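You operate a simulated robot arm through the tools that you are given. There is no shell and no other tool.

Carry out the task below with a simulated robot arm. There is one attempt and no reset: what you move stays moved.

## Task
Put the passed stator in the GOOD crate and shut station five down.
Fine: leave the clamp off, the socket back, the guard shut and the main switch off. Leave the other stators alone. Never reach under the shut guard or leave a stop button pushed in.

It is judged by the outcome, as a careful person would: the job done as asked, and still so three seconds after it is handed in. It fails if anything else is knocked over, pushed out of place, dropped, spilled or broken.

## Robot
A 6-joint arm with a two-finger gripper, fixed in place. Base frame: the origin is on the floor under the middle of its stand, x ahead of it, y to its left, z up; the work surface is at about z = 0.848. Readings come in m, degrees, newtons and seconds.
It reaches about 1.417 m from its shoulder. Its first joint turns from -166.0 to 166.0 degrees. Payload 3.43 kg.
Tool frame: the origin (TCP) lies between the finger pads and is the grasp point; the fingertips stand 0.02 m ahead of it; z points along the fingers, y is the line along which they close. The gripper opens to 0.19 m; its body begins 0.248 m behind the TCP.
Orientation is that of the tool frame in the base frame, as a unit quaternion [w, x, y, z]. With the fingers straight down and closing along the base's y, the tool's x points along the base's -x, its y along +y and its z along -z.

## Interface
- The arm moves only by the tool move_arm. Its arguments are lists of equal length, an entry for each row: "linear": the shift along the tool's x, y, z in m, a list of three; "rot": the turn, a rotation vector about the tool's x, y, z in degrees, a list of three; "gripper": the gripper command, from -1 (shut) to 1 (fully open), values between in proportion. In form: {"linear": [[dx, dy, dz], ...], "rot": [[wx, wy, wz], ...], "gripper": [gripper, ...]}. A call has 1 to 20 rows; each row shifts and turns the commanded pose from where the row before left it, along the tool's axes as they then stand. Rows are played at 5 a second. More than 0.05 m and 8.6 degrees between two rows, or a gripper value outside its range, and nothing of the call is played. A pose out of reach is approached as far as the arm can. The call stops where the force on the tool passes 90 N (or 10 N more than at its start, if that is more) or the arm is blocked; 0.2 s more then pass. The fingers move at their own pace (about 0.153 m/s each) and stop on an object; they squeeze with about 42 N. The grip force told is the motor's: it shows also when the fingers shut on nothing. Time passes only in rows, and 0.2 s behind the last, so rows that do not move let the fingers close. The reply holds the time, the measured pose of the TCP, the force on the tool along the base axes, the opening and the grip force, in the units named above and with some noise, with the torque about the TCP (base axes, N m) and any sound that the robot's microphone picked up, and new pictures: "views" is both (left out), scene, wrist or none.
- Cameras (640 x 400 px; columns grow to the right, rows downward): "scene" is fixed at [0.3999, 0.65, 1.7053]; the picture's right is [-0.95, -0.33, 0.00], its down [-0.17, 0.50, -0.85] and it looks along [0.28, -0.80, -0.53] (base axes); focal length 344 px, centre (320, 200). "wrist" rides on the gripper at [0.07, -0.008, -0.288] in the tool frame; the picture's right is [0.12, 0.99, 0.00], its down [-0.96, 0.12, -0.25] and it looks along [-0.25, 0.03, 0.97] (tool axes); focal length 261 px, centre (320, 200). There is no depth. A picture from a camera that has moved, and an enlarged one, comes with that camera's place and axes in the base frame and with its lens.
- slide_trunk(by): moves the trunk up (or, below 0, down) by that many m; the arm rides with it, the base frame stays. It gives what a move gives, with no picture.
- close_up(camera, box): a new picture of the part [left, top, right, bottom] of that camera's present view, enlarged. It takes no simulated time.
- close_job(): hands the job in; it is judged then, once.

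Nothing tells you positions but the pictures and the camera data. Unless the task says otherwise, let go and move clear before handing in.

The tools are called after "Call:" as name(argument=value, ...) on one line, values as JSON. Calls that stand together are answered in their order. move_arm: Moves the arm, as the interface text tells. Its arguments: {"type":"object","properties":{"linear":{"type":"array"},"rot":{"type":"array"},"gripper":{"type":"array"},"views":{"type":"string","enum":["both","scene","wrist","none"]}},"required":["linear","rot","gripper"]} The other tools are called the same way: slide_trunk (by) moves the trunk up or down; close_up (camera, box) takes an enlarged picture of a part of a camera's view; close_job () hands the job in.

At the start:

```text
clock: 0.0
ee_pos: [0.3238, -0.5322, 1.4482]
tcp_rot: [0.001, 0.0, 1.0, -0.001]
force: [0.1, 0.0, -0.1]
moment: [0.03, 0.0, 0.02]
finger_gap: 0.1899
grip_force: 0.1
trunk travel left (down, up): [-0.35, 0.09]
```

scene: 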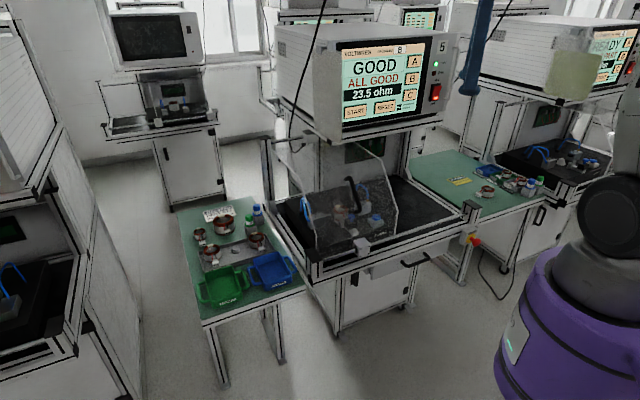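
wrist: 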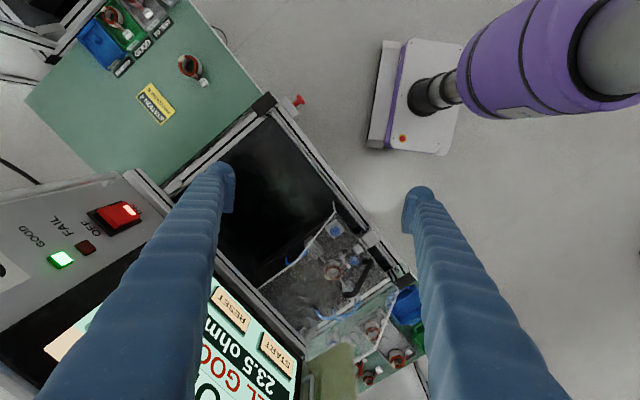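

I see station five in the middle with a "GOOD 23.5 ohm" reading, a clear guard over the test nest, a side table with crates to its left in the picture, and a main switch on the panel. I will look closer before moving anything.

Call:
close_up(camera="scene", box=[260, 130, 480, 270])

Call:
close_up(camera="scene", box=[170, 190, 310, 310])

Call:
close_up(camera="scene", box=[320, 20, 480, 140])

Call:
close_up(camera="scene", box=[400, 140, 560, 260])

Call:
close_up(camera="wrist", box=[220, 180, 440, 400])

Call:
close_up(camera="wrist", box=[0, 0, 320, 200])

```text
2.86 times, centred on (370, 200) of scene
camera zoom: at [0.3999, 0.65, 1.7053], right [-0.95, -0.33, 0.0], down [-0.17, 0.5, -0.85], along [0.28, -0.8, -0.53], focal length 981 px, centre (177, 200)
```

zoom: 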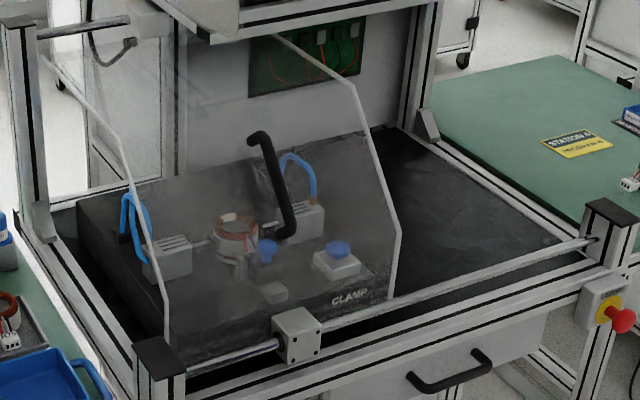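

```text
3.33 times, centred on (240, 250) of scene
camera zoom: at [0.3999, 0.65, 1.7053], right [-0.95, -0.33, 0.0], down [-0.17, 0.5, -0.85], along [0.28, -0.8, -0.53], focal length 1145 px, centre (587, 33)
```

zoom: 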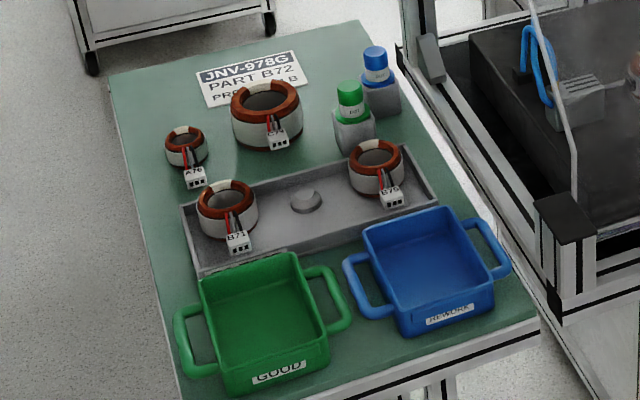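

```text
3.33 times, centred on (400, 80) of scene
camera zoom: at [0.3999, 0.65, 1.7053], right [-0.95, -0.33, 0.0], down [-0.17, 0.5, -0.85], along [0.28, -0.8, -0.53], focal length 1145 px, centre (53, 600)
```

zoom: 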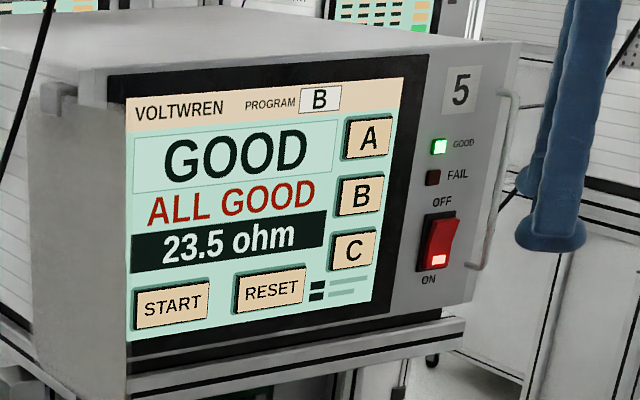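

```text
3.33 times, centred on (480, 200) of scene
camera zoom: at [0.3999, 0.65, 1.7053], right [-0.95, -0.33, 0.0], down [-0.17, 0.5, -0.85], along [0.28, -0.8, -0.53], focal length 1145 px, centre (-213, 200)
```

zoom: 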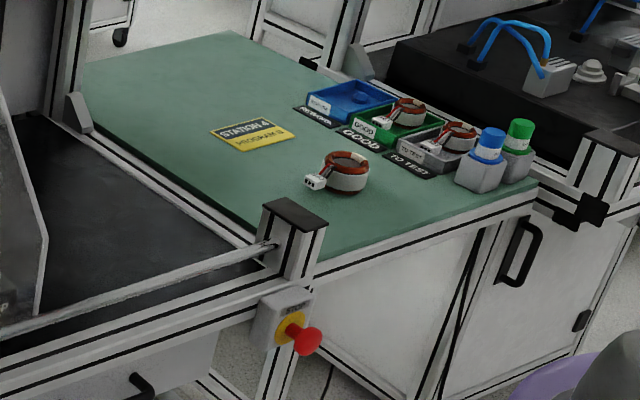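

```text
1.82 times, centred on (330, 290) of wrist
camera zoom: at [0.2528, -0.5407, 1.7377], right [-0.12, 0.99, 0.0], down [0.96, 0.12, 0.25], along [0.25, 0.03, -0.97], focal length 474 px, centre (302, 36)
```

zoom: 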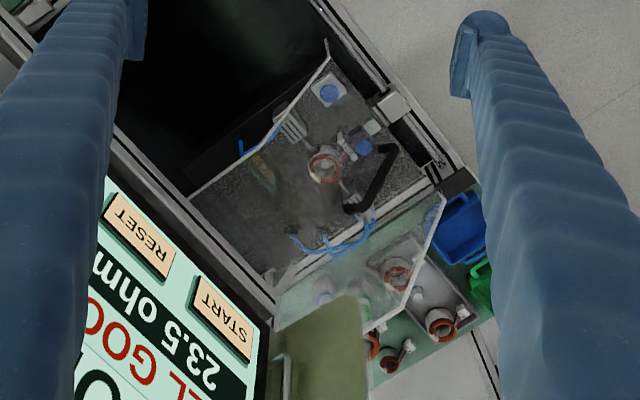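

```text
2.00 times, centred on (160, 100) of wrist
camera zoom: at [0.2528, -0.5407, 1.7377], right [-0.12, 0.99, 0.0], down [0.96, 0.12, 0.25], along [0.25, 0.03, -0.97], focal length 521 px, centre (640, 400)
```

zoom: 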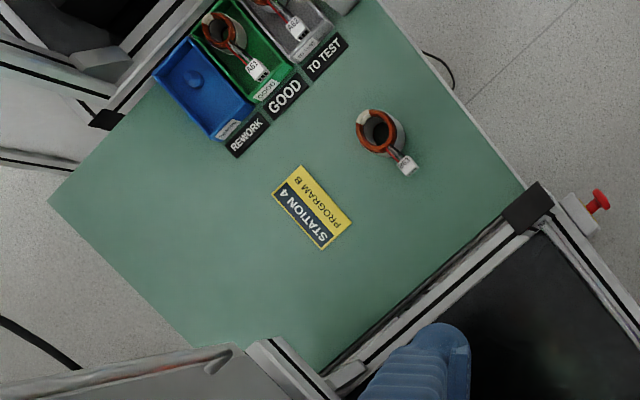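

I place the nest stator at about (0.69, -0.44, 0.95) under the clear guard. The front rail runs diagonally, from about (0.19, -0.70) to (0.72, -0.20), and the main switch is near (0.415, -0.82, 1.34). I'll move the wrist camera over the front of the station for a better view.

Call:
move_arm(linear=[[-0.04, 0.04, 0.0], [-0.04, 0.04, 0.0], [-0.04, 0.04, 0.0], [-0.04, 0.04, 0.0], [-0.04, 0.04, 0.0], [0, 0, 0]], rot=[[0, 0, 0], [0, 0, 0], [0, 0, 0], [0, 0, 0], [0, 0, 0], [0, 0, 0]], gripper=[1, 1, 1, 1, 1, 1])

```text
refused: row 1 steps farther than a row can; nothing moved
```

That step was too long; I'll use smaller steps for the same move.

Call:
move_arm(linear=[[-0.033, 0.033, 0.0], [-0.033, 0.033, 0.0], [-0.033, 0.033, 0.0], [-0.033, 0.033, 0.0], [-0.033, 0.033, 0.0], [-0.033, 0.033, 0.0], [0, 0, 0]], rot=[[0, 0, 0], [0, 0, 0], [0, 0, 0], [0, 0, 0], [0, 0, 0], [0, 0, 0], [0, 0, 0]], gripper=[1, 1, 1, 1, 1, 1, 1])

```text
clock: 1.6
ee_pos: [0.5211, -0.3335, 1.449]
tcp_rot: [0.0, -0.001, 1.0, 0.0]
force: [-0.3, 0.4, 0.0]
moment: [0.02, -0.05, -0.05]
finger_gap: 0.1899
grip_force: 0.0
trunk travel left (down, up): [-0.35, 0.09]
camera wrist: at [0.4504, -0.3415, 1.7377], right [-0.12, 0.99, 0.0], down [0.96, 0.11, 0.25], along [0.25, 0.03, -0.97], focal length 261 px, centre (320, 200)
```

scene: 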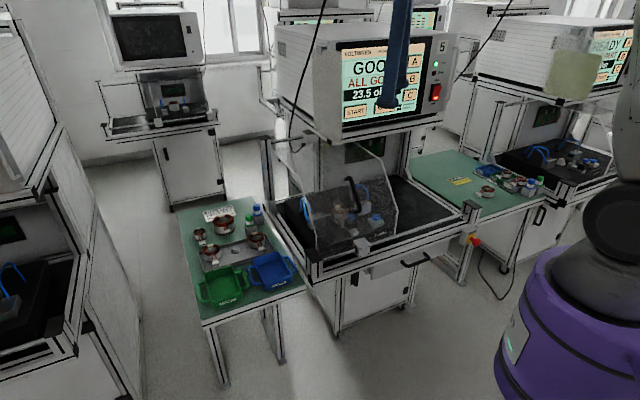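
wrist: 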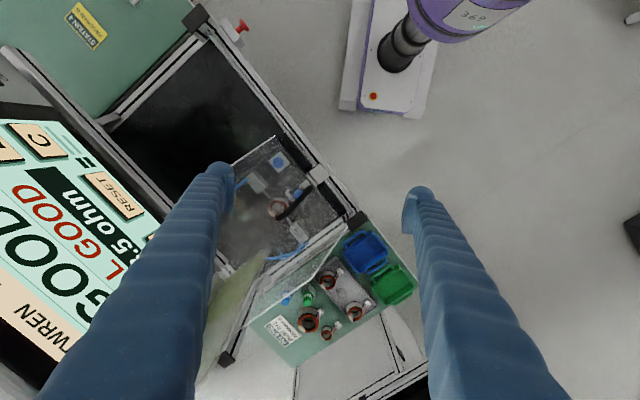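

The wrist camera now looks down on the guard and side table. I'll zoom in on the nest, the guard and the crates.

Call:
close_up(camera="wrist", box=[220, 120, 360, 260])

Call:
close_up(camera="wrist", box=[220, 220, 430, 370])

Call:
close_up(camera="scene", box=[290, 160, 400, 260])

```text
2.86 times, centred on (290, 190) of wrist
camera zoom: at [0.4504, -0.3415, 1.7377], right [-0.12, 0.99, 0.0], down [0.96, 0.11, 0.25], along [0.25, 0.03, -0.97], focal length 745 px, centre (406, 229)
```

zoom: 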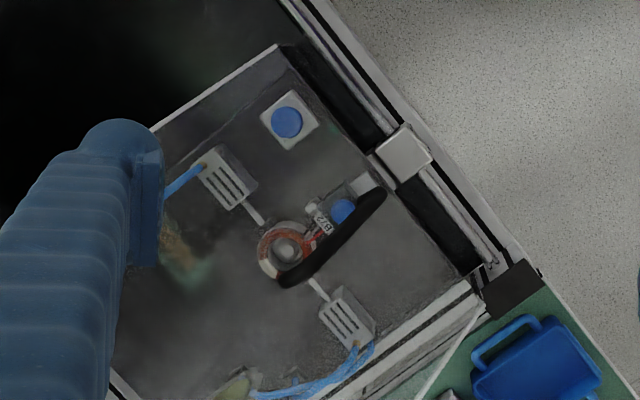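

```text
2.67 times, centred on (325, 295) of wrist
camera zoom: at [0.4504, -0.3415, 1.7377], right [-0.12, 0.99, 0.0], down [0.96, 0.11, 0.25], along [0.25, 0.03, -0.97], focal length 695 px, centre (307, -53)
```

zoom: 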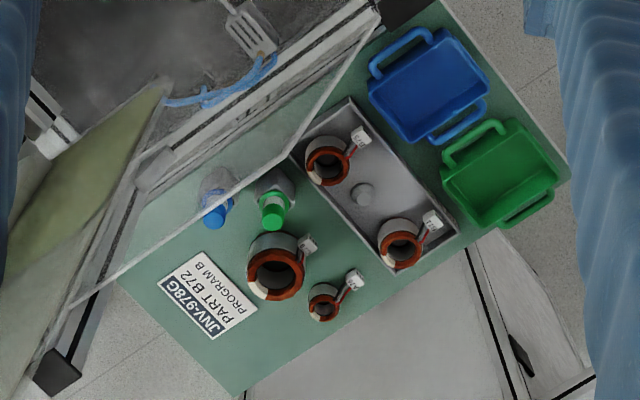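

```text
4.00 times, centred on (345, 210) of scene
camera zoom: at [0.3999, 0.65, 1.7053], right [-0.95, -0.33, 0.0], down [-0.17, 0.5, -0.85], along [0.28, -0.8, -0.53], focal length 1374 px, centre (220, 160)
```

zoom: 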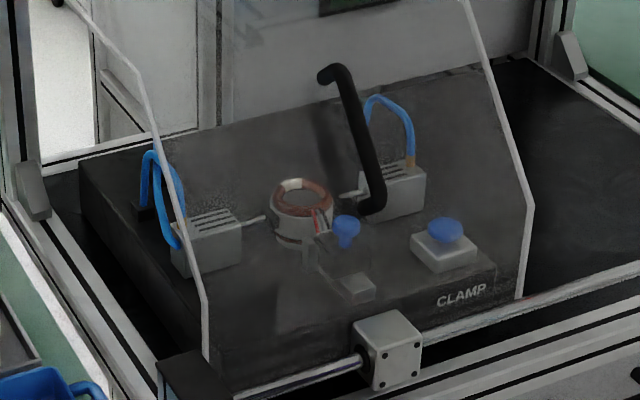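

The nest holds stator B72 between two air-cylinder rods. There's a blue CLAMP push button on a white box, a blue knob on the plug-in socket slide, and a guard that appears to slide sideways on the front rail. An olive shape near the tester's left corner puzzles me, so I'll check it.

Call:
close_up(camera="scene", box=[520, 10, 640, 110])

Call:
close_up(camera="scene", box=[240, 10, 360, 170])

Call:
close_up(camera="wrist", box=[160, 230, 280, 400])

```text
4.00 times, centred on (580, 60) of scene
camera zoom: at [0.3999, 0.65, 1.7053], right [-0.95, -0.33, 0.0], down [-0.17, 0.5, -0.85], along [0.28, -0.8, -0.53], focal length 1374 px, centre (-720, 760)
```

zoom: 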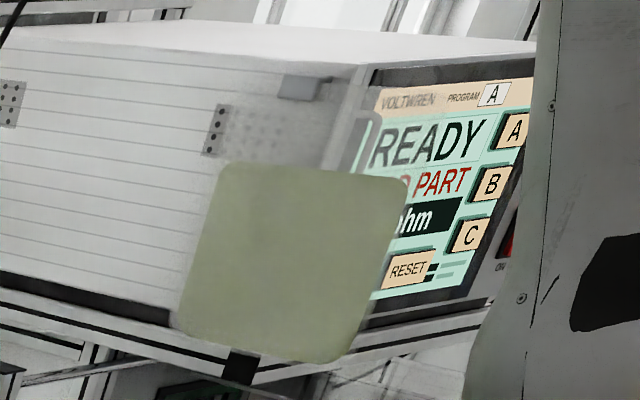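

```text
2.50 times, centred on (300, 90) of scene
camera zoom: at [0.3999, 0.65, 1.7053], right [-0.95, -0.33, 0.0], down [-0.17, 0.5, -0.85], along [0.28, -0.8, -0.53], focal length 859 px, centre (370, 475)
```

zoom: 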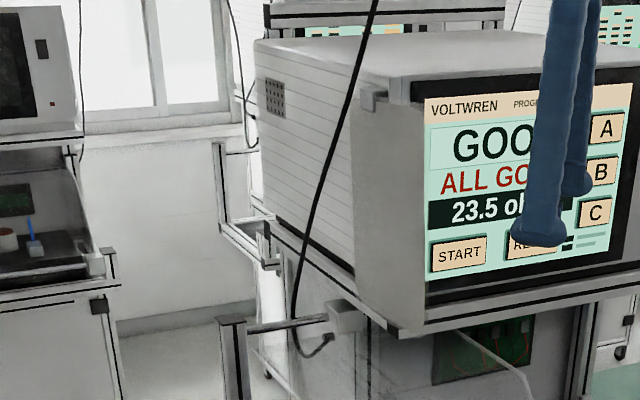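

```text
2.35 times, centred on (220, 315) of wrist
camera zoom: at [0.4504, -0.3415, 1.7377], right [-0.12, 0.99, 0.0], down [0.96, 0.11, 0.25], along [0.25, 0.03, -0.97], focal length 613 px, centre (555, -71)
```

zoom: 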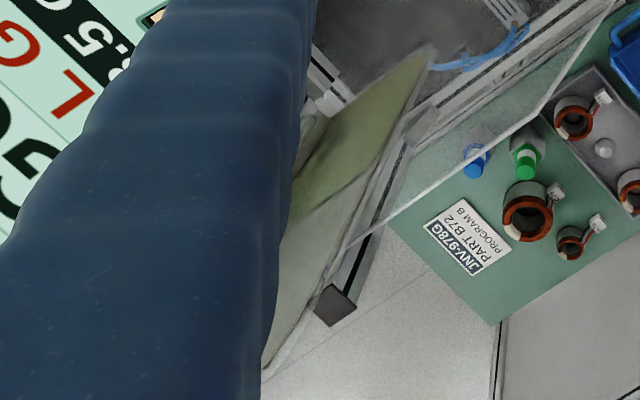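

The layout is clear: the guard slides along the front rail, and its handle bar runs from about (0.605, -0.353, 1.02) to (0.66, -0.42, 1.11). I'll turn the gripper about 45° so the fingers close along the rail, then look again.

Call:
move_arm(linear=[[0, 0, 0], [0, 0, 0], [0, 0, 0], [0, 0, 0], [0, 0, 0], [0, 0, 0], [0, 0, 0]], rot=[[0, 0, 7.5], [0, 0, 7.5], [0, 0, 7.5], [0, 0, 7.5], [0, 0, 7.5], [0, 0, 7.5], [0, 0, 0]], gripper=[1, 1, 1, 1, 1, 1, 1])

```text
clock: 3.2
ee_pos: [0.522, -0.3346, 1.4498]
tcp_rot: [0.0, 0.384, 0.923, 0.0]
force: [0.0, -0.2, -0.6]
moment: [0.0, -0.02, -0.02]
finger_gap: 0.1901
grip_force: 0.0
trunk travel left (down, up): [-0.35, 0.09]
camera wrist: at [0.4651, -0.2899, 1.7379], right [0.62, 0.79, 0.0], down [0.76, -0.6, 0.25], along [0.19, -0.15, -0.97], focal length 261 px, centre (320, 200)
```

scene: 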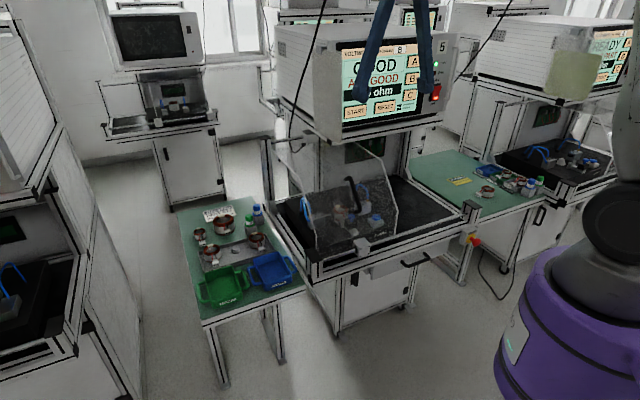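
wrist: 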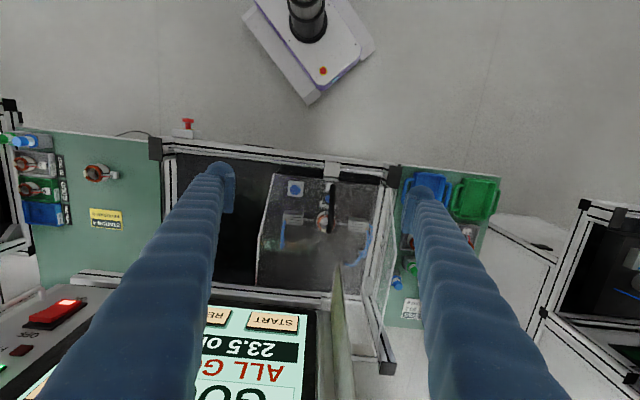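

The fingers now close along the rail, which confirms the station sits at 45°. I still need to work out the olive object near the tester's left edge before going down there.

Call:
close_up(camera="wrist", box=[200, 240, 420, 400])

Call:
close_up(camera="wrist", box=[220, 140, 420, 280])

Call:
close_up(camera="scene", box=[320, 60, 380, 150])

```text
2.50 times, centred on (310, 320) of wrist
camera zoom: at [0.4651, -0.2899, 1.7379], right [0.62, 0.79, 0.0], down [0.76, -0.6, 0.25], along [0.19, -0.15, -0.97], focal length 652 px, centre (345, -100)
```

zoom: 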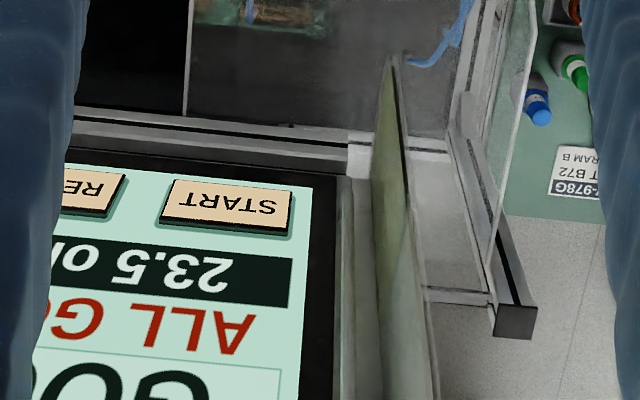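

```text
2.86 times, centred on (320, 210) of wrist
camera zoom: at [0.4651, -0.2899, 1.7379], right [0.62, 0.79, 0.0], down [0.76, -0.6, 0.25], along [0.19, -0.15, -0.97], focal length 745 px, centre (320, 171)
```

zoom: 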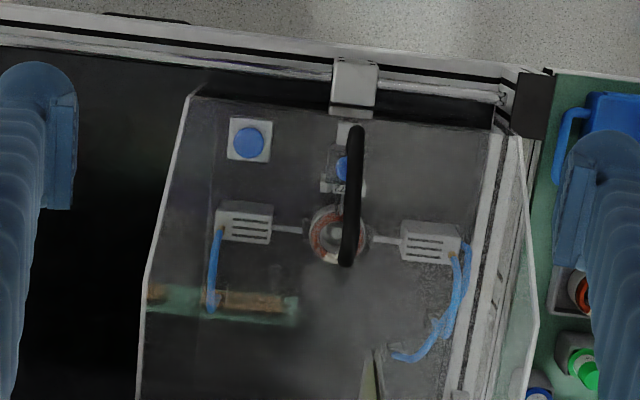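

```text
4.44 times, centred on (350, 105) of scene
camera zoom: at [0.3999, 0.65, 1.7053], right [-0.95, -0.33, 0.0], down [-0.17, 0.5, -0.85], along [0.28, -0.8, -0.53], focal length 1526 px, centre (187, 622)
```

zoom: 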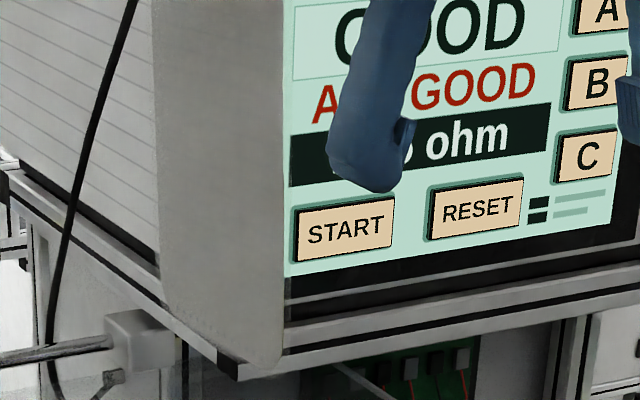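

The olive/gray shape is a real side plate on the tester, with its front lower tip at about (0.694, -0.421, 1.247), almost straight above the nest. I'll work with the gripper tilted in from the front instead of vertical, so I tilt it 45° here first.

Call:
move_arm(linear=[[0, 0, 0], [0, 0, 0], [0, 0, 0], [0, 0, 0], [0, 0, 0], [0, 0, 0], [0, 0, 0]], rot=[[0, -7.5, 0], [0, -7.5, 0], [0, -7.5, 0], [0, -7.5, 0], [0, -7.5, 0], [0, -7.5, 0], [0, 0, 0]], gripper=[0.5, 0.2, 0, -0.1, -0.1, -0.1, -0.1])

```text
clock: 4.8
ee_pos: [0.5255, -0.3334, 1.4315]
tcp_rot: [0.341, 0.351, 0.86, -0.145]
force: [-0.6, 0.9, 0.3]
moment: [0.0, -0.02, -0.05]
finger_gap: 0.0857
grip_force: 0.0
trunk travel left (down, up): [-0.35, 0.09]
camera wrist: at [0.3419, -0.1621, 1.5931], right [0.64, 0.77, -0.09], down [0.46, -0.28, 0.84], along [0.62, -0.58, -0.54], focal length 261 px, centre (320, 200)
```

scene: 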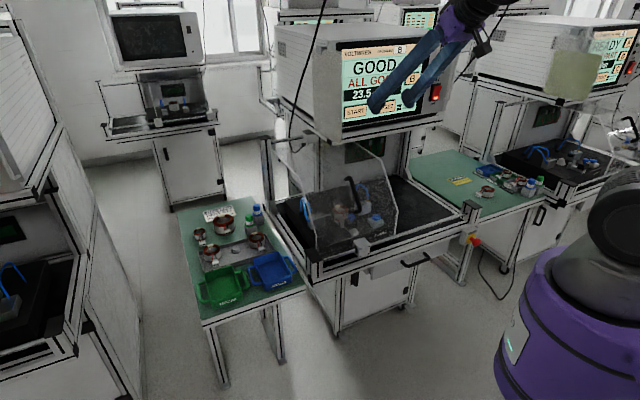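
wrist: 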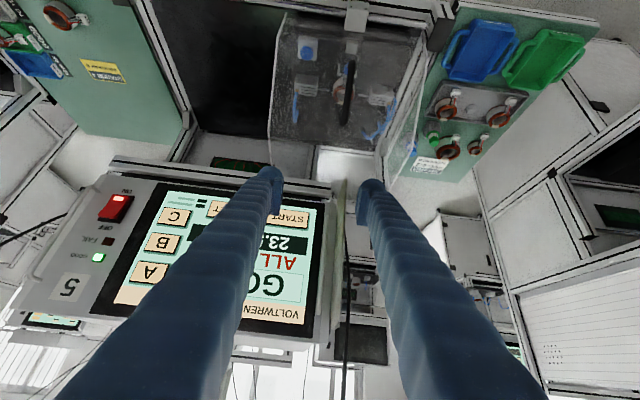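

The tilt worked, and the guard and handle are in view between the fingers. I'm now lowering to about 15 cm short of the handle along the finger direction.

Call:
move_arm(linear=[[0.0271, 0.0061, 0.0291], [0.0271, 0.0061, 0.0291], [0.0271, 0.0061, 0.0291], [0.0271, 0.0061, 0.0291], [0.0271, 0.0061, 0.0291], [0.0271, 0.0061, 0.0291], [0.0271, 0.0061, 0.0291], [0, 0, 0], [0, 0, 0]], rot=[[0, 0, 0], [0, 0, 0], [0, 0, 0], [0, 0, 0], [0, 0, 0], [0, 0, 0], [0, 0, 0], [0, 0, 0], [0, 0, 0]], gripper=[-0.1, -0.1, -0.1, -0.1, -0.1, -0.1, -0.1, -0.1, -0.1])

```text
clock: 6.8
ee_pos: [0.5999, -0.327, 1.1875]
tcp_rot: [0.351, 0.354, 0.854, -0.148]
force: [0.7, 0.6, -0.7]
moment: [-0.04, 0.03, -0.01]
finger_gap: 0.0855
grip_force: 0.0
out of reach, approached as far as the arm can: row 4, 5, 6, 7
trunk travel left (down, up): [-0.35, 0.09]
camera wrist: at [0.4139, -0.1522, 1.343], right [0.64, 0.76, -0.09], down [0.44, -0.28, 0.85], along [0.62, -0.59, -0.52], focal length 261 px, centre (320, 200)
```

scene: 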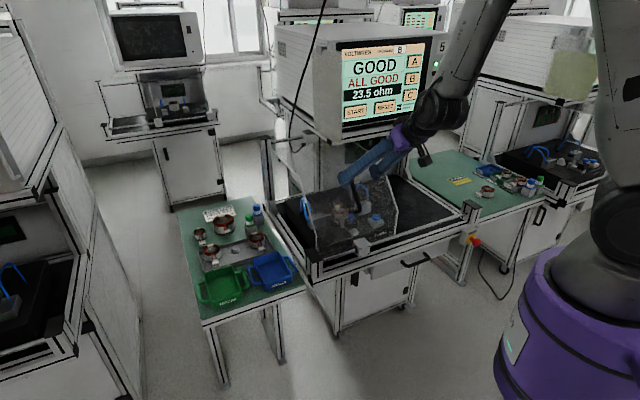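
wrist: 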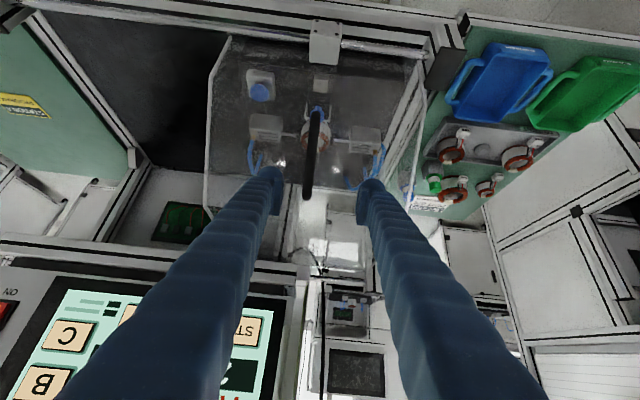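

Row 4 onward was out of reach because the arm is folded too close to the stand. I'll raise the tool clear and lower the trunk to give the arm more room.

Call:
move_arm(linear=[[-0.035, 0, -0.035], [-0.035, 0, -0.035], [-0.035, 0, -0.035], [-0.035, 0, -0.035], [-0.035, 0, -0.035], [-0.035, 0, -0.035], [0, 0, 0]], rot=[[0, 0, 0], [0, 0, 0], [0, 0, 0], [0, 0, 0], [0, 0, 0], [0, 0, 0], [0, 0, 0]], gripper=[-0.1, -0.1, -0.1, -0.1, -0.1, -0.1, -0.1], views="none")

```text
clock: 8.4
ee_pos: [0.6008, -0.322, 1.4862]
tcp_rot: [0.351, 0.353, 0.855, -0.146]
force: [0.3, -1.4, -0.2]
moment: [-0.01, 0.02, -0.01]
finger_gap: 0.0857
grip_force: 0.0
trunk travel left (down, up): [-0.35, 0.09]
```

The tool is raised again, and I can see that each call starts from the real pose. Now I'll lower the trunk; the tool comes straight down to a spot it has already been through safely.

Call:
slide_trunk(by=-0.28)

```text
clock: 11.2
ee_pos: [0.6003, -0.3236, 1.2092]
tcp_rot: [0.353, 0.354, 0.853, -0.147]
force: [0.6, 0.1, -0.6]
moment: [-0.05, -0.02, -0.01]
finger_gap: 0.0855
grip_force: 0.1
trunk travel left (down, up): [-0.07, 0.37]
```

The trunk is lowered and the tool is at (0.60, -0.32, 1.21), still tilted 45°. Next I line up with the handle bar and look.

Call:
move_arm(linear=[[0.0262, -0.01, 0.0149], [0.0262, -0.01, 0.0149], [0, 0, 0]], rot=[[0, 0, 0], [0, 0, 0], [0, 0, 0]], gripper=[-0.1, -0.1, -0.1])

```text
clock: 12.0
ee_pos: [0.5734, -0.3271, 1.1507]
tcp_rot: [0.353, 0.353, 0.854, -0.146]
force: [-0.2, -0.3, 0.4]
moment: [0.0, 0.01, 0.01]
finger_gap: 0.0855
grip_force: 0.1
trunk travel left (down, up): [-0.07, 0.37]
camera wrist: at [0.3868, -0.1536, 1.3052], right [0.64, 0.76, -0.09], down [0.44, -0.28, 0.85], along [0.63, -0.59, -0.51], focal length 261 px, centre (320, 200)
```

scene: 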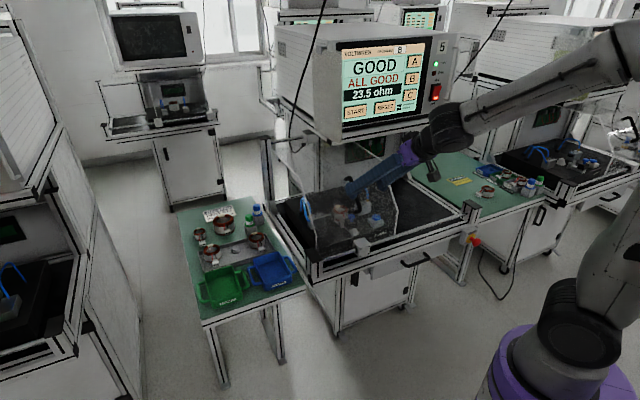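
wrist: 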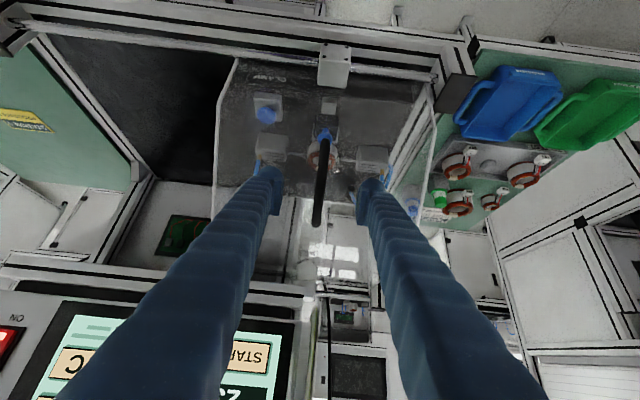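

The handle bar sits centred between the fingers and lined up with them, about 12 cm ahead. I'll advance most of that way and check.

Call:
move_arm(linear=[[0, 0, 0.03], [0, 0, 0.03], [0, 0, 0.03], [0, 0, 0]], rot=[[0, 0, 0], [0, 0, 0], [0, 0, 0], [0, 0, 0]], gripper=[-0.1, -0.1, -0.1, -0.1])

Call:
close_up(camera="wrist", box=[240, 100, 400, 260])

Call:
close_up(camera="scene", box=[290, 130, 430, 250])

```text
clock: 13.0
ee_pos: [0.6193, -0.3728, 1.0878]
tcp_rot: [0.353, 0.354, 0.854, -0.146]
force: [0.5, 0.3, 0.5]
moment: [0.04, 0.0, 0.02]
finger_gap: 0.0853
grip_force: 0.0
trunk travel left (down, up): [-0.07, 0.37]
camera wrist: at [0.4328, -0.1992, 1.2413], right [0.64, 0.76, -0.08], down [0.44, -0.28, 0.85], along [0.63, -0.59, -0.51], focal length 261 px, centre (320, 200)
```

scene: 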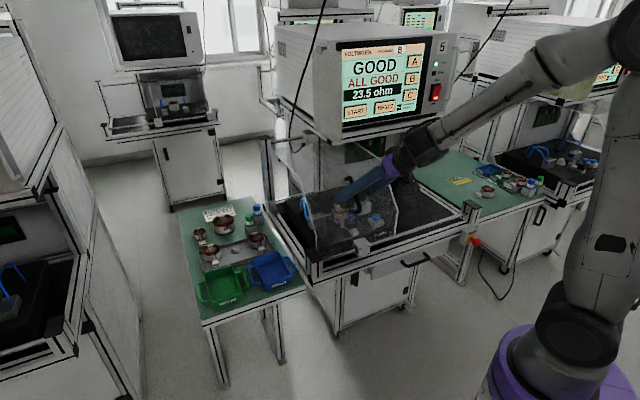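
wrist: 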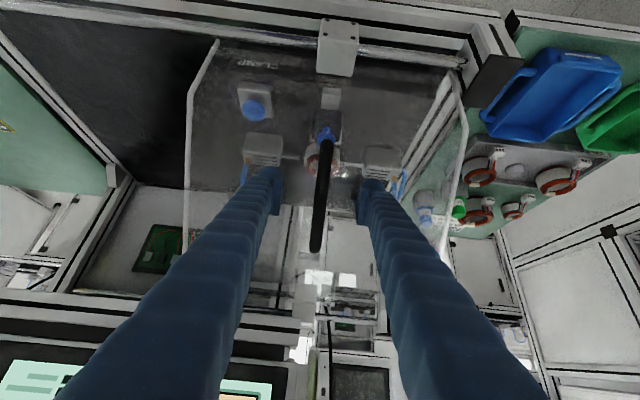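

```text
2.50 times, centred on (320, 180) of wrist
camera zoom: at [0.4328, -0.1992, 1.2413], right [0.64, 0.76, -0.08], down [0.44, -0.28, 0.85], along [0.63, -0.59, -0.51], focal length 652 px, centre (320, 250)
```

zoom: 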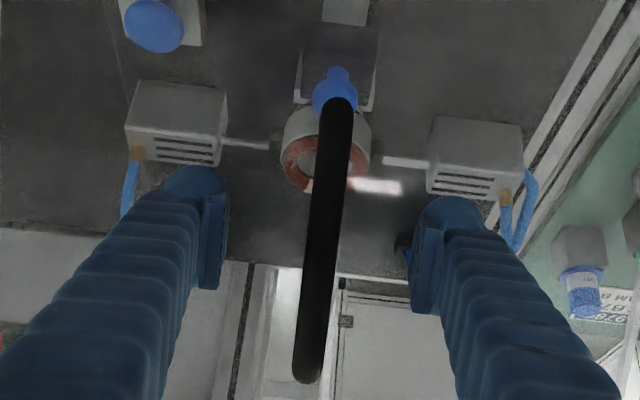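

```text
3.33 times, centred on (360, 190) of scene
camera zoom: at [0.3999, 0.65, 1.7053], right [-0.95, -0.33, 0.0], down [-0.17, 0.5, -0.85], along [0.28, -0.8, -0.53], focal length 1145 px, centre (187, 233)
```

zoom: 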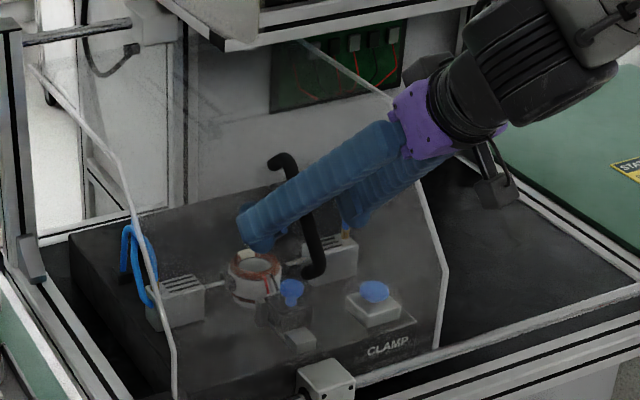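

Triangulating again puts the bar's middle at (0.630, -0.381, 1.073), about 2 cm ahead of the grasp point. I'll advance 1.5 cm and close on it.

Call:
move_arm(linear=[[0, 0.001, 0.015], [0, 0, 0], [0, 0, 0], [0, 0, 0], [0, 0, 0]], rot=[[0, 0, 0], [0, 0, 0], [0, 0, 0], [0, 0, 0], [0, 0, 0]], gripper=[-0.1, -0.4, -0.8, -1, -1])

```text
clock: 14.2
ee_pos: [0.6271, -0.3801, 1.0772]
tcp_rot: [0.353, 0.354, 0.853, -0.147]
force: [-3.4, -11.7, -6.0]
moment: [-0.1, -0.13, 0.13]
finger_gap: 0.0097
grip_force: 42.9
trunk travel left (down, up): [-0.07, 0.37]
camera wrist: at [0.442, -0.2063, 1.2309], right [0.64, 0.76, -0.09], down [0.44, -0.28, 0.85], along [0.63, -0.59, -0.51], focal length 261 px, centre (320, 200)
```

scene: 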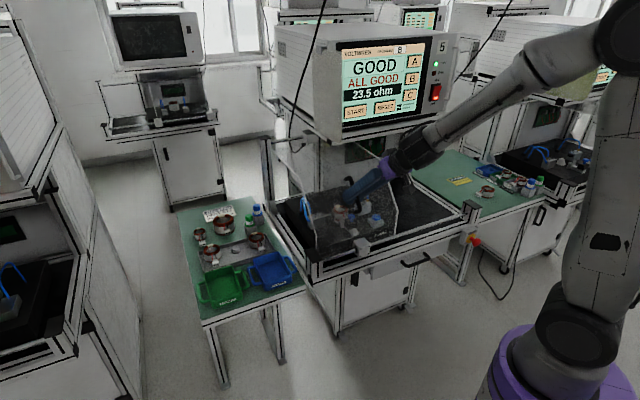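
wrist: 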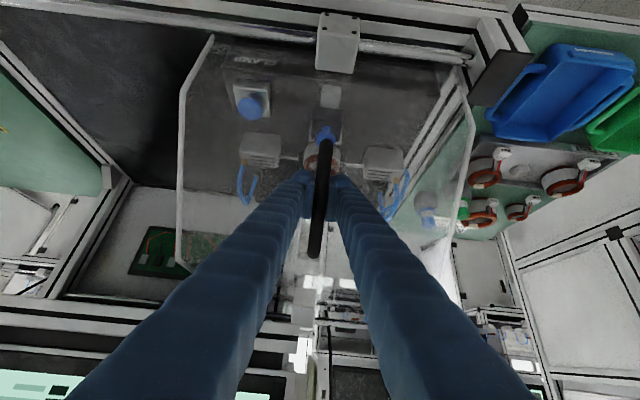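

The fingers have closed on the bar with a gap of 9.7 mm. Next I slide the guard toward the station's right, gently at first.

Call:
move_arm(linear=[[0, -0.015, 0], [0, -0.02, 0], [0, -0.025, 0], [0, 0, 0]], rot=[[0, 0, 0], [0, 0, 0], [0, 0, 0], [0, 0, 0]], gripper=[-1, -1, -1, -1])

```text
clock: 15.2
ee_pos: [0.5865, -0.4201, 1.0774]
tcp_rot: [0.353, 0.354, 0.853, -0.148]
force: [23.3, -22.4, 0.9]
moment: [0.12, 0.02, -0.02]
finger_gap: 0.0097
grip_force: 43.5
trunk travel left (down, up): [-0.07, 0.37]
camera wrist: at [0.4006, -0.2472, 1.2307], right [0.64, 0.76, -0.09], down [0.44, -0.28, 0.86], along [0.63, -0.59, -0.51], focal length 261 px, centre (320, 200)
```

scene: 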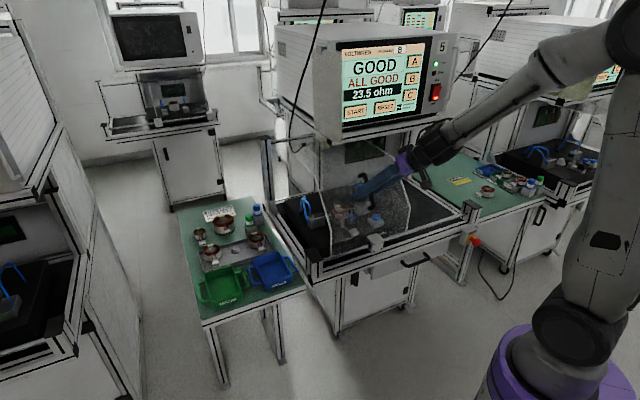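
wrist: 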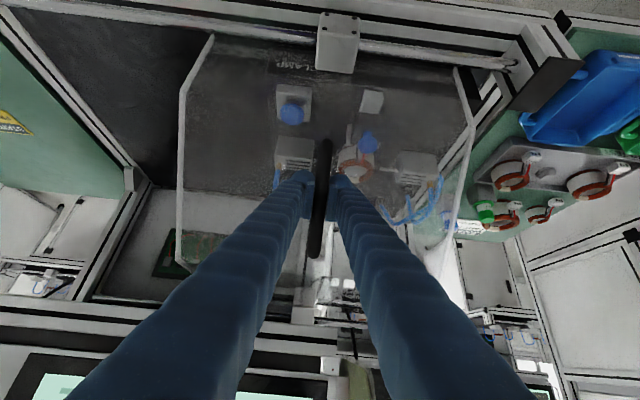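

The guard slides with the hand, but a sideways force of about 32 N has built up, so the rail isn't exactly at my assumed 45°. I'll relieve that with a small shift inward and measure it.

Call:
move_arm(linear=[[-0.0014, 0, 0.0014], [0, 0, 0]], rot=[[0, 0, 0], [0, 0, 0]], gripper=[-1, -1], views="none")

```text
clock: 15.8
ee_pos: [0.5861, -0.4218, 1.0758]
tcp_rot: [0.353, 0.353, 0.854, -0.146]
force: [8.4, -5.1, 11.6]
moment: [0.26, 0.15, -0.03]
finger_gap: 0.0098
grip_force: 43.1
trunk travel left (down, up): [-0.07, 0.37]
```

The sideways force dropped to about 10 N, so the rail runs about 3° off my assumption. I'll continue with that correction built in.

Call:
move_arm(linear=[[-0.0009, -0.02, 0.0004], [-0.0009, -0.02, 0.0004], [-0.0009, -0.02, 0.0004], [0, 0, 0]], rot=[[0, 0, 0], [0, 0, 0], [0, 0, 0], [0, 0, 0]], gripper=[-1, -1, -1, -1], views="none")

```text
clock: 16.8
ee_pos: [0.5408, -0.4656, 1.0765]
tcp_rot: [0.353, 0.353, 0.854, -0.146]
force: [-5.3, 5.5, 1.1]
moment: [-0.14, -0.2, -0.04]
finger_gap: 0.0096
grip_force: 43.6
trunk travel left (down, up): [-0.07, 0.37]
```

The forces are low now and the guard has moved about 12 cm. I'll continue the slide.

Call:
move_arm(linear=[[-0.0003, -0.025, 0.0002], [-0.0003, -0.025, 0.0002], [-0.0003, -0.025, 0.0002], [-0.0003, -0.025, 0.0002], [0, 0, 0]], rot=[[0, 0, 0], [0, 0, 0], [0, 0, 0], [0, 0, 0], [0, 0, 0]], gripper=[-1, -1, -1, -1, -1])

```text
clock: 18.0
ee_pos: [0.505, -0.4921, 1.0658]
tcp_rot: [0.334, 0.359, 0.859, -0.146]
force: [20.3, -18.9, 30.6]
moment: [0.51, 0.23, -0.13]
finger_gap: 0.0094
grip_force: 43.3
out of reach, approached as far as the arm can: row 2, 3, 4
trunk travel left (down, up): [-0.07, 0.37]
camera wrist: at [0.3259, -0.319, 1.2306], right [0.65, 0.76, -0.09], down [0.47, -0.3, 0.83], along [0.6, -0.58, -0.55], focal length 261 px, centre (320, 200)
```

scene: 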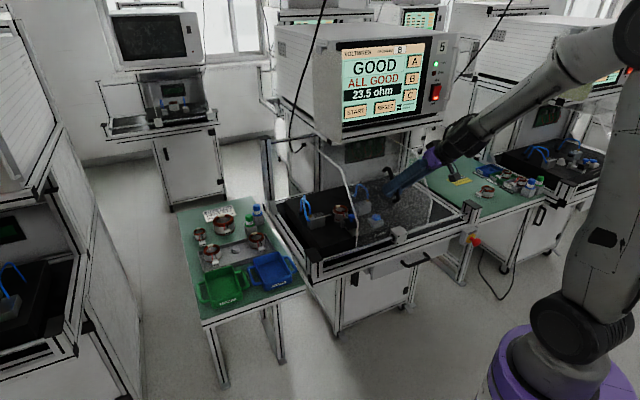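
wrist: 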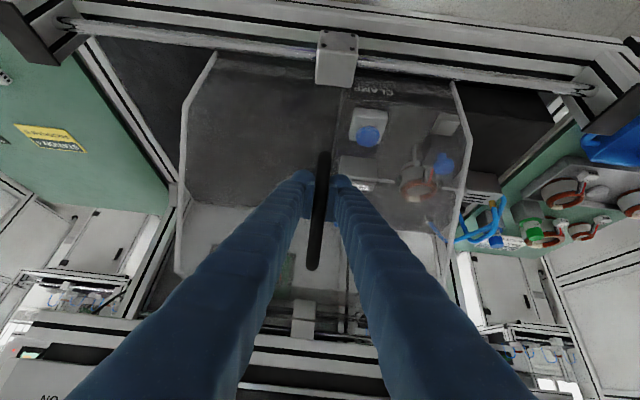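

The arm reached its fold limit again partway through, with the guard about half open. I'll loosen the fingers so they straddle the bar and bring the gripper more upright, which moves the wrist away from the stand.

Call:
move_arm(linear=[[0, 0, 0], [0, 0, 0], [0, 0, 0], [0, 0, 0], [0, 0, 0], [0, 0, 0], [0, 0, 0]], rot=[[0, 0, 0], [0, 0, 0], [0, 6, 0], [0, 6, 0], [0, 6, 0], [0, 6, 0], [0, 0, 0]], gripper=[-0.68, -0.68, -0.68, -0.68, -0.68, -0.68, -0.68])

Call:
close_up(camera="wrist", box=[240, 100, 400, 260])

Call:
close_up(camera="scene", box=[300, 130, 440, 250])

```text
clock: 19.6
ee_pos: [0.5038, -0.4896, 1.0641]
tcp_rot: [0.292, 0.358, 0.88, -0.107]
force: [-4.5, 3.9, 11.4]
moment: [-0.39, 0.03, -0.16]
finger_gap: 0.0306
grip_force: 0.2
out of reach, approached as far as the arm can: row 3, 4, 5, 6
trunk travel left (down, up): [-0.07, 0.37]
camera wrist: at [0.3309, -0.3408, 1.255], right [0.62, 0.78, -0.05], down [0.52, -0.37, 0.77], along [0.59, -0.5, -0.63], focal length 261 px, centre (320, 200)
```

scene: 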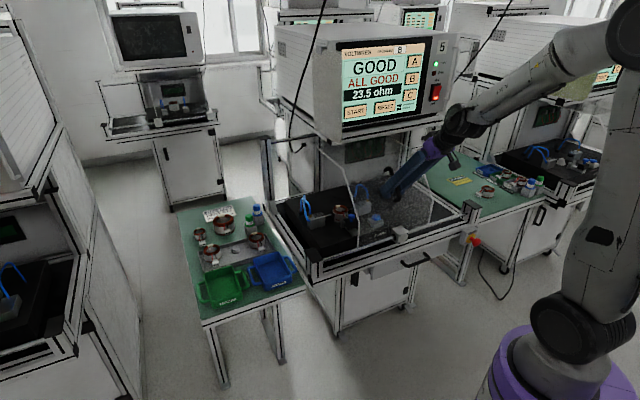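
wrist: 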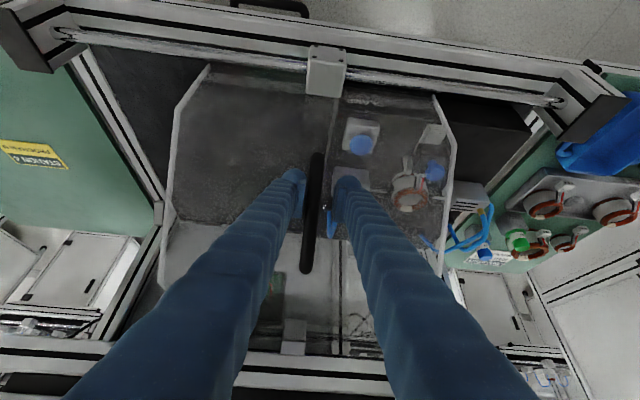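

```text
2.50 times, centred on (320, 180) of wrist
camera zoom: at [0.3309, -0.3408, 1.255], right [0.62, 0.78, -0.05], down [0.52, -0.37, 0.77], along [0.59, -0.5, -0.63], focal length 652 px, centre (320, 250)
```

zoom: 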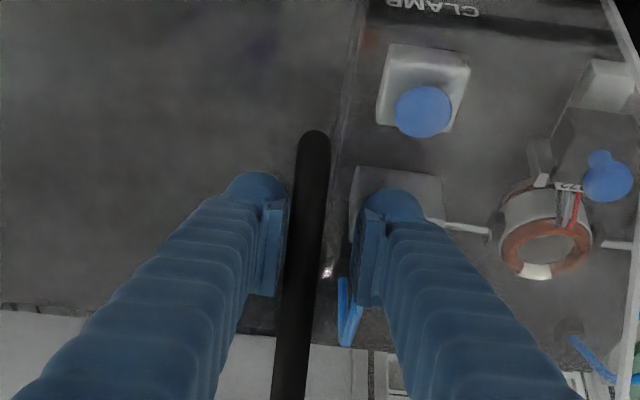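

```text
3.33 times, centred on (370, 190) of scene
camera zoom: at [0.3999, 0.65, 1.7053], right [-0.95, -0.33, 0.0], down [-0.17, 0.5, -0.85], along [0.28, -0.8, -0.53], focal length 1145 px, centre (153, 233)
```

zoom: 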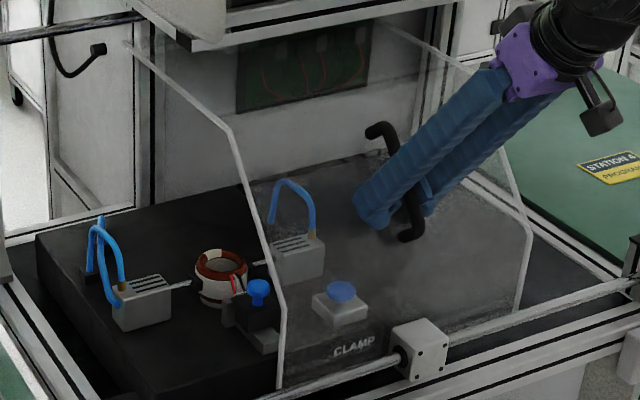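

The wrist only rotated partway and is still flagged out of reach, so I need to find a better arm posture. The guard stays where it is. I'll open a little, lift straight up off the bar, and try the upright orientation in free space.

Call:
move_arm(linear=[[-0.0236, 0.0008, -0.0322], [-0.0236, 0.0008, -0.0322], [-0.0236, 0.0008, -0.0322], [0, 0, 0]], rot=[[0, 0, 0], [0, 0, 0], [0, 0, 0], [0, 0, 0]], gripper=[-0.5, -0.4, -0.3, -0.3])

```text
clock: 20.6
ee_pos: [0.4878, -0.5019, 1.1757]
tcp_rot: [0.301, 0.353, 0.88, -0.096]
force: [0.0, -0.6, -0.4]
moment: [-0.05, -0.01, -0.02]
finger_gap: 0.0663
grip_force: 0.1
out of reach, approached as far as the arm can: row 2, 3
trunk travel left (down, up): [-0.07, 0.37]
camera wrist: at [0.3082, -0.3563, 1.3635], right [0.61, 0.79, -0.03], down [0.51, -0.36, 0.78], along [0.61, -0.49, -0.63], focal length 261 px, centre (320, 200)
```

scene: 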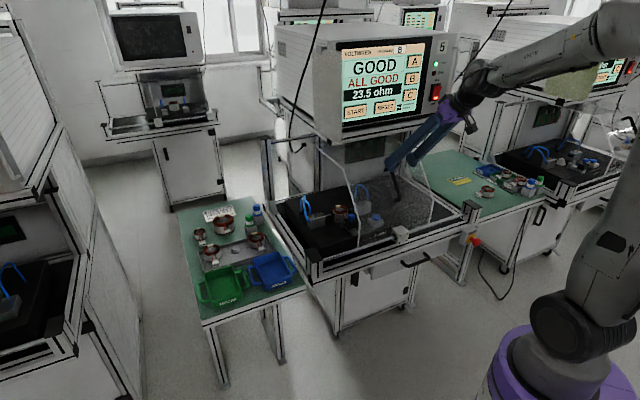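
wrist: 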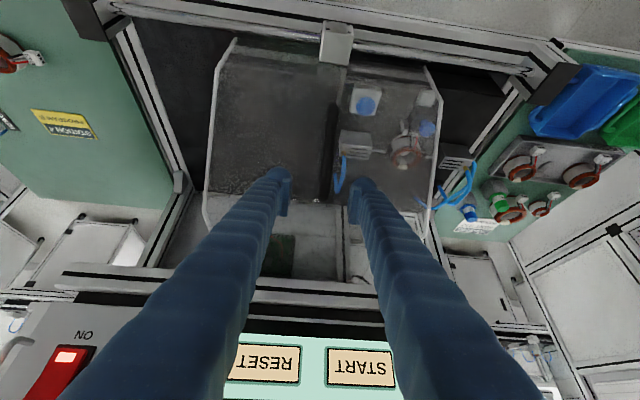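

I'm clear above the handle. I'll test whether the wrist can now turn upright in free space.

Call:
move_arm(linear=[[0, 0, 0], [0, 0, 0], [0, 0, 0], [0, 0, 0]], rot=[[0, 6, 0], [0, 6, 0], [0, 6, 0], [0, 0, 0]], gripper=[-0.3, -0.3, -0.3, -0.3], views="scene")

```text
clock: 21.6
ee_pos: [0.4503, -0.5227, 1.1451]
tcp_rot: [0.191, 0.358, 0.914, -0.012]
force: [0.6, -0.9, 0.3]
moment: [-0.04, 0.09, -0.07]
finger_gap: 0.0666
grip_force: 0.1
out of reach, approached as far as the arm can: row 1, 2, 3
trunk travel left (down, up): [-0.07, 0.37]
```

scene: 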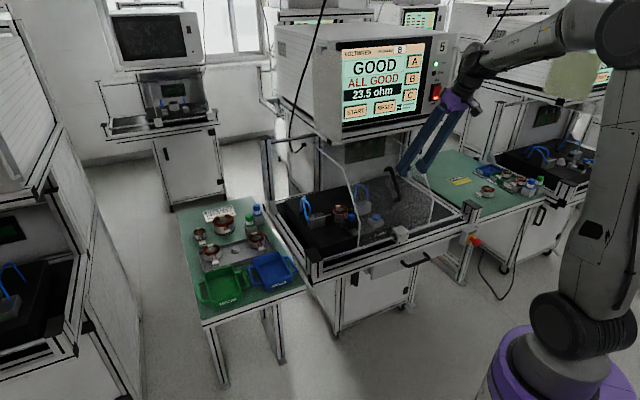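

The wrist is more upright now but has drifted sideways, as if it had passed a wrist singularity. I'll correct to a clean 25° tilt and rise a little to see whether this posture follows properly.

Call:
move_arm(linear=[[0, 0, 0], [0, 0, 0], [-0.0127, 0, -0.0272], [-0.0127, 0, -0.0272], [0, 0, 0]], rot=[[3.7, -2.05, 0.3], [3.7, -2.05, 0.3], [0, 0, 0], [0, 0, 0], [0, 0, 0]], gripper=[-0.3, -0.3, -0.3, -0.3, -0.3], views="none")

```text
clock: 22.8
ee_pos: [0.4223, -0.5394, 1.1875]
tcp_rot: [0.212, 0.361, 0.907, -0.034]
force: [-0.1, -0.9, 0.7]
moment: [0.0, -0.04, 0.03]
finger_gap: 0.0664
grip_force: 0.0
out of reach, approached as far as the arm can: row 1, 2, 3, 4
trunk travel left (down, up): [-0.07, 0.37]
```

It's still drifting, so a joint limit is involved. I'll look at the arm itself to understand its posture.

Call:
close_up(camera="scene", box=[400, 0, 640, 200])

Call:
close_up(camera="scene", box=[440, 150, 640, 400])

Call:
close_up(camera="wrist", box=[0, 0, 640, 400])

```text
2.00 times, centred on (520, 100) of scene
camera zoom: at [0.3999, 0.65, 1.7053], right [-0.95, -0.33, 0.0], down [-0.17, 0.5, -0.85], along [0.28, -0.8, -0.53], focal length 687 px, centre (-80, 400)
```

zoom: 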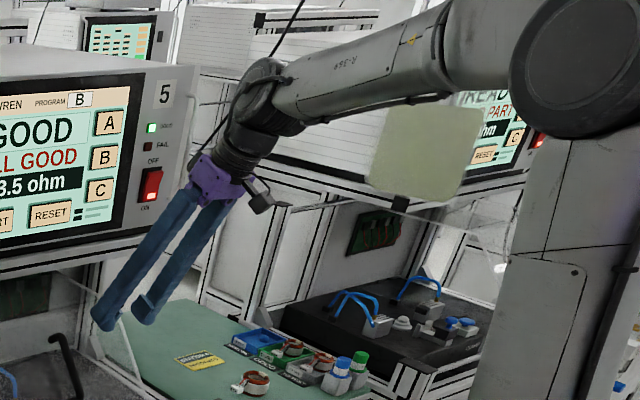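

```text
1.60 times, centred on (540, 275) of scene
camera zoom: at [0.3999, 0.65, 1.7053], right [-0.95, -0.33, 0.0], down [-0.17, 0.5, -0.85], along [0.28, -0.8, -0.53], focal length 550 px, centre (-32, 80)
```

zoom: 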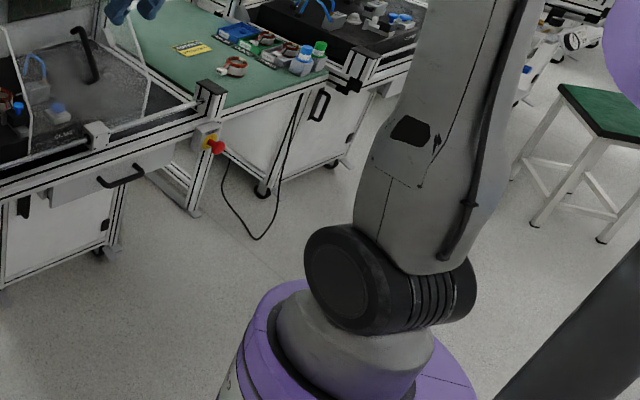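

```text
1.00 times, centred on (320, 200) of wrist (not enlarged: the box is as wide or as high as the picture)
camera zoom: at [0.2656, -0.4381, 1.4197], right [0.59, 0.81, 0.04], down [0.61, -0.48, 0.63], along [0.53, -0.34, -0.78], focal length 261 px, centre (320, 200)
```

zoom: 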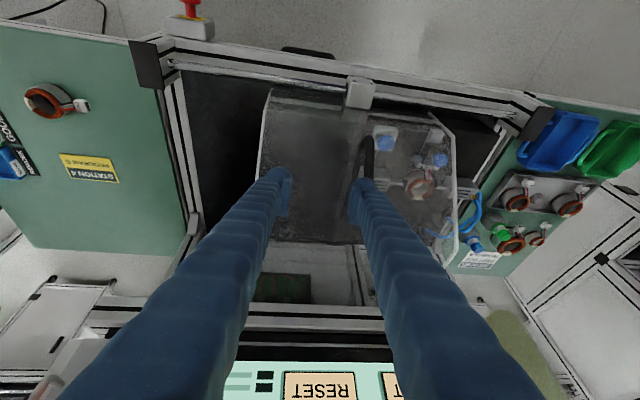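

This is a roll-pitch-roll wrist, and it seems to have flipped past its straight-line singularity and stuck at a roll limit. I'll swing the whole arm left around its base, keeping the posture unchanged, into free space to unwind the wrist safely.

Call:
move_arm(linear=[[-0.004, 0.0472, 0.0066], [-0.004, 0.0472, 0.0066], [-0.004, 0.0472, 0.0066], [-0.004, 0.0472, 0.0066], [-0.004, 0.0472, 0.0066], [-0.004, 0.0472, 0.0066], [-0.004, 0.0472, 0.0066], [0, 0, 0]], rot=[[-1.636, 0.366, -3.623], [-1.636, 0.366, -3.623], [-1.636, 0.366, -3.623], [-1.636, 0.366, -3.623], [-1.636, 0.366, -3.623], [-1.636, 0.366, -3.623], [-1.636, 0.366, -3.623], [0, 0, 0]], gripper=[-0.3, -0.3, -0.3, -0.3, -0.3, -0.3, -0.3, -0.3], views="scene")

```text
clock: 24.6
ee_pos: [0.6, -0.3013, 1.1534]
tcp_rot: [0.2, 0.136, 0.97, 0.015]
force: [0.0, -0.3, -0.4]
moment: [-0.09, 0.03, -0.06]
finger_gap: 0.0665
grip_force: 0.0
out of reach, approached as far as the arm can: row 1, 2, 3, 4, 5, 6, 7
trunk travel left (down, up): [-0.07, 0.37]
```

scene: 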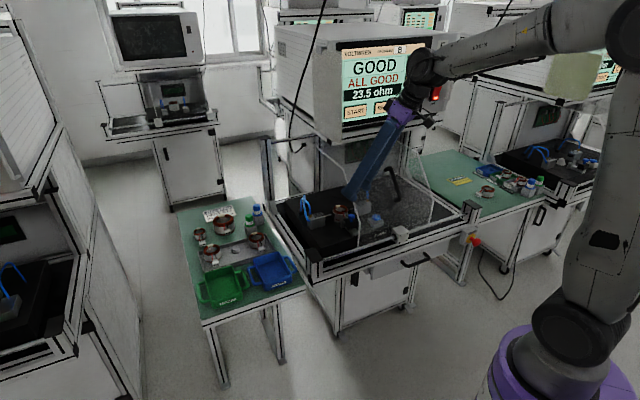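

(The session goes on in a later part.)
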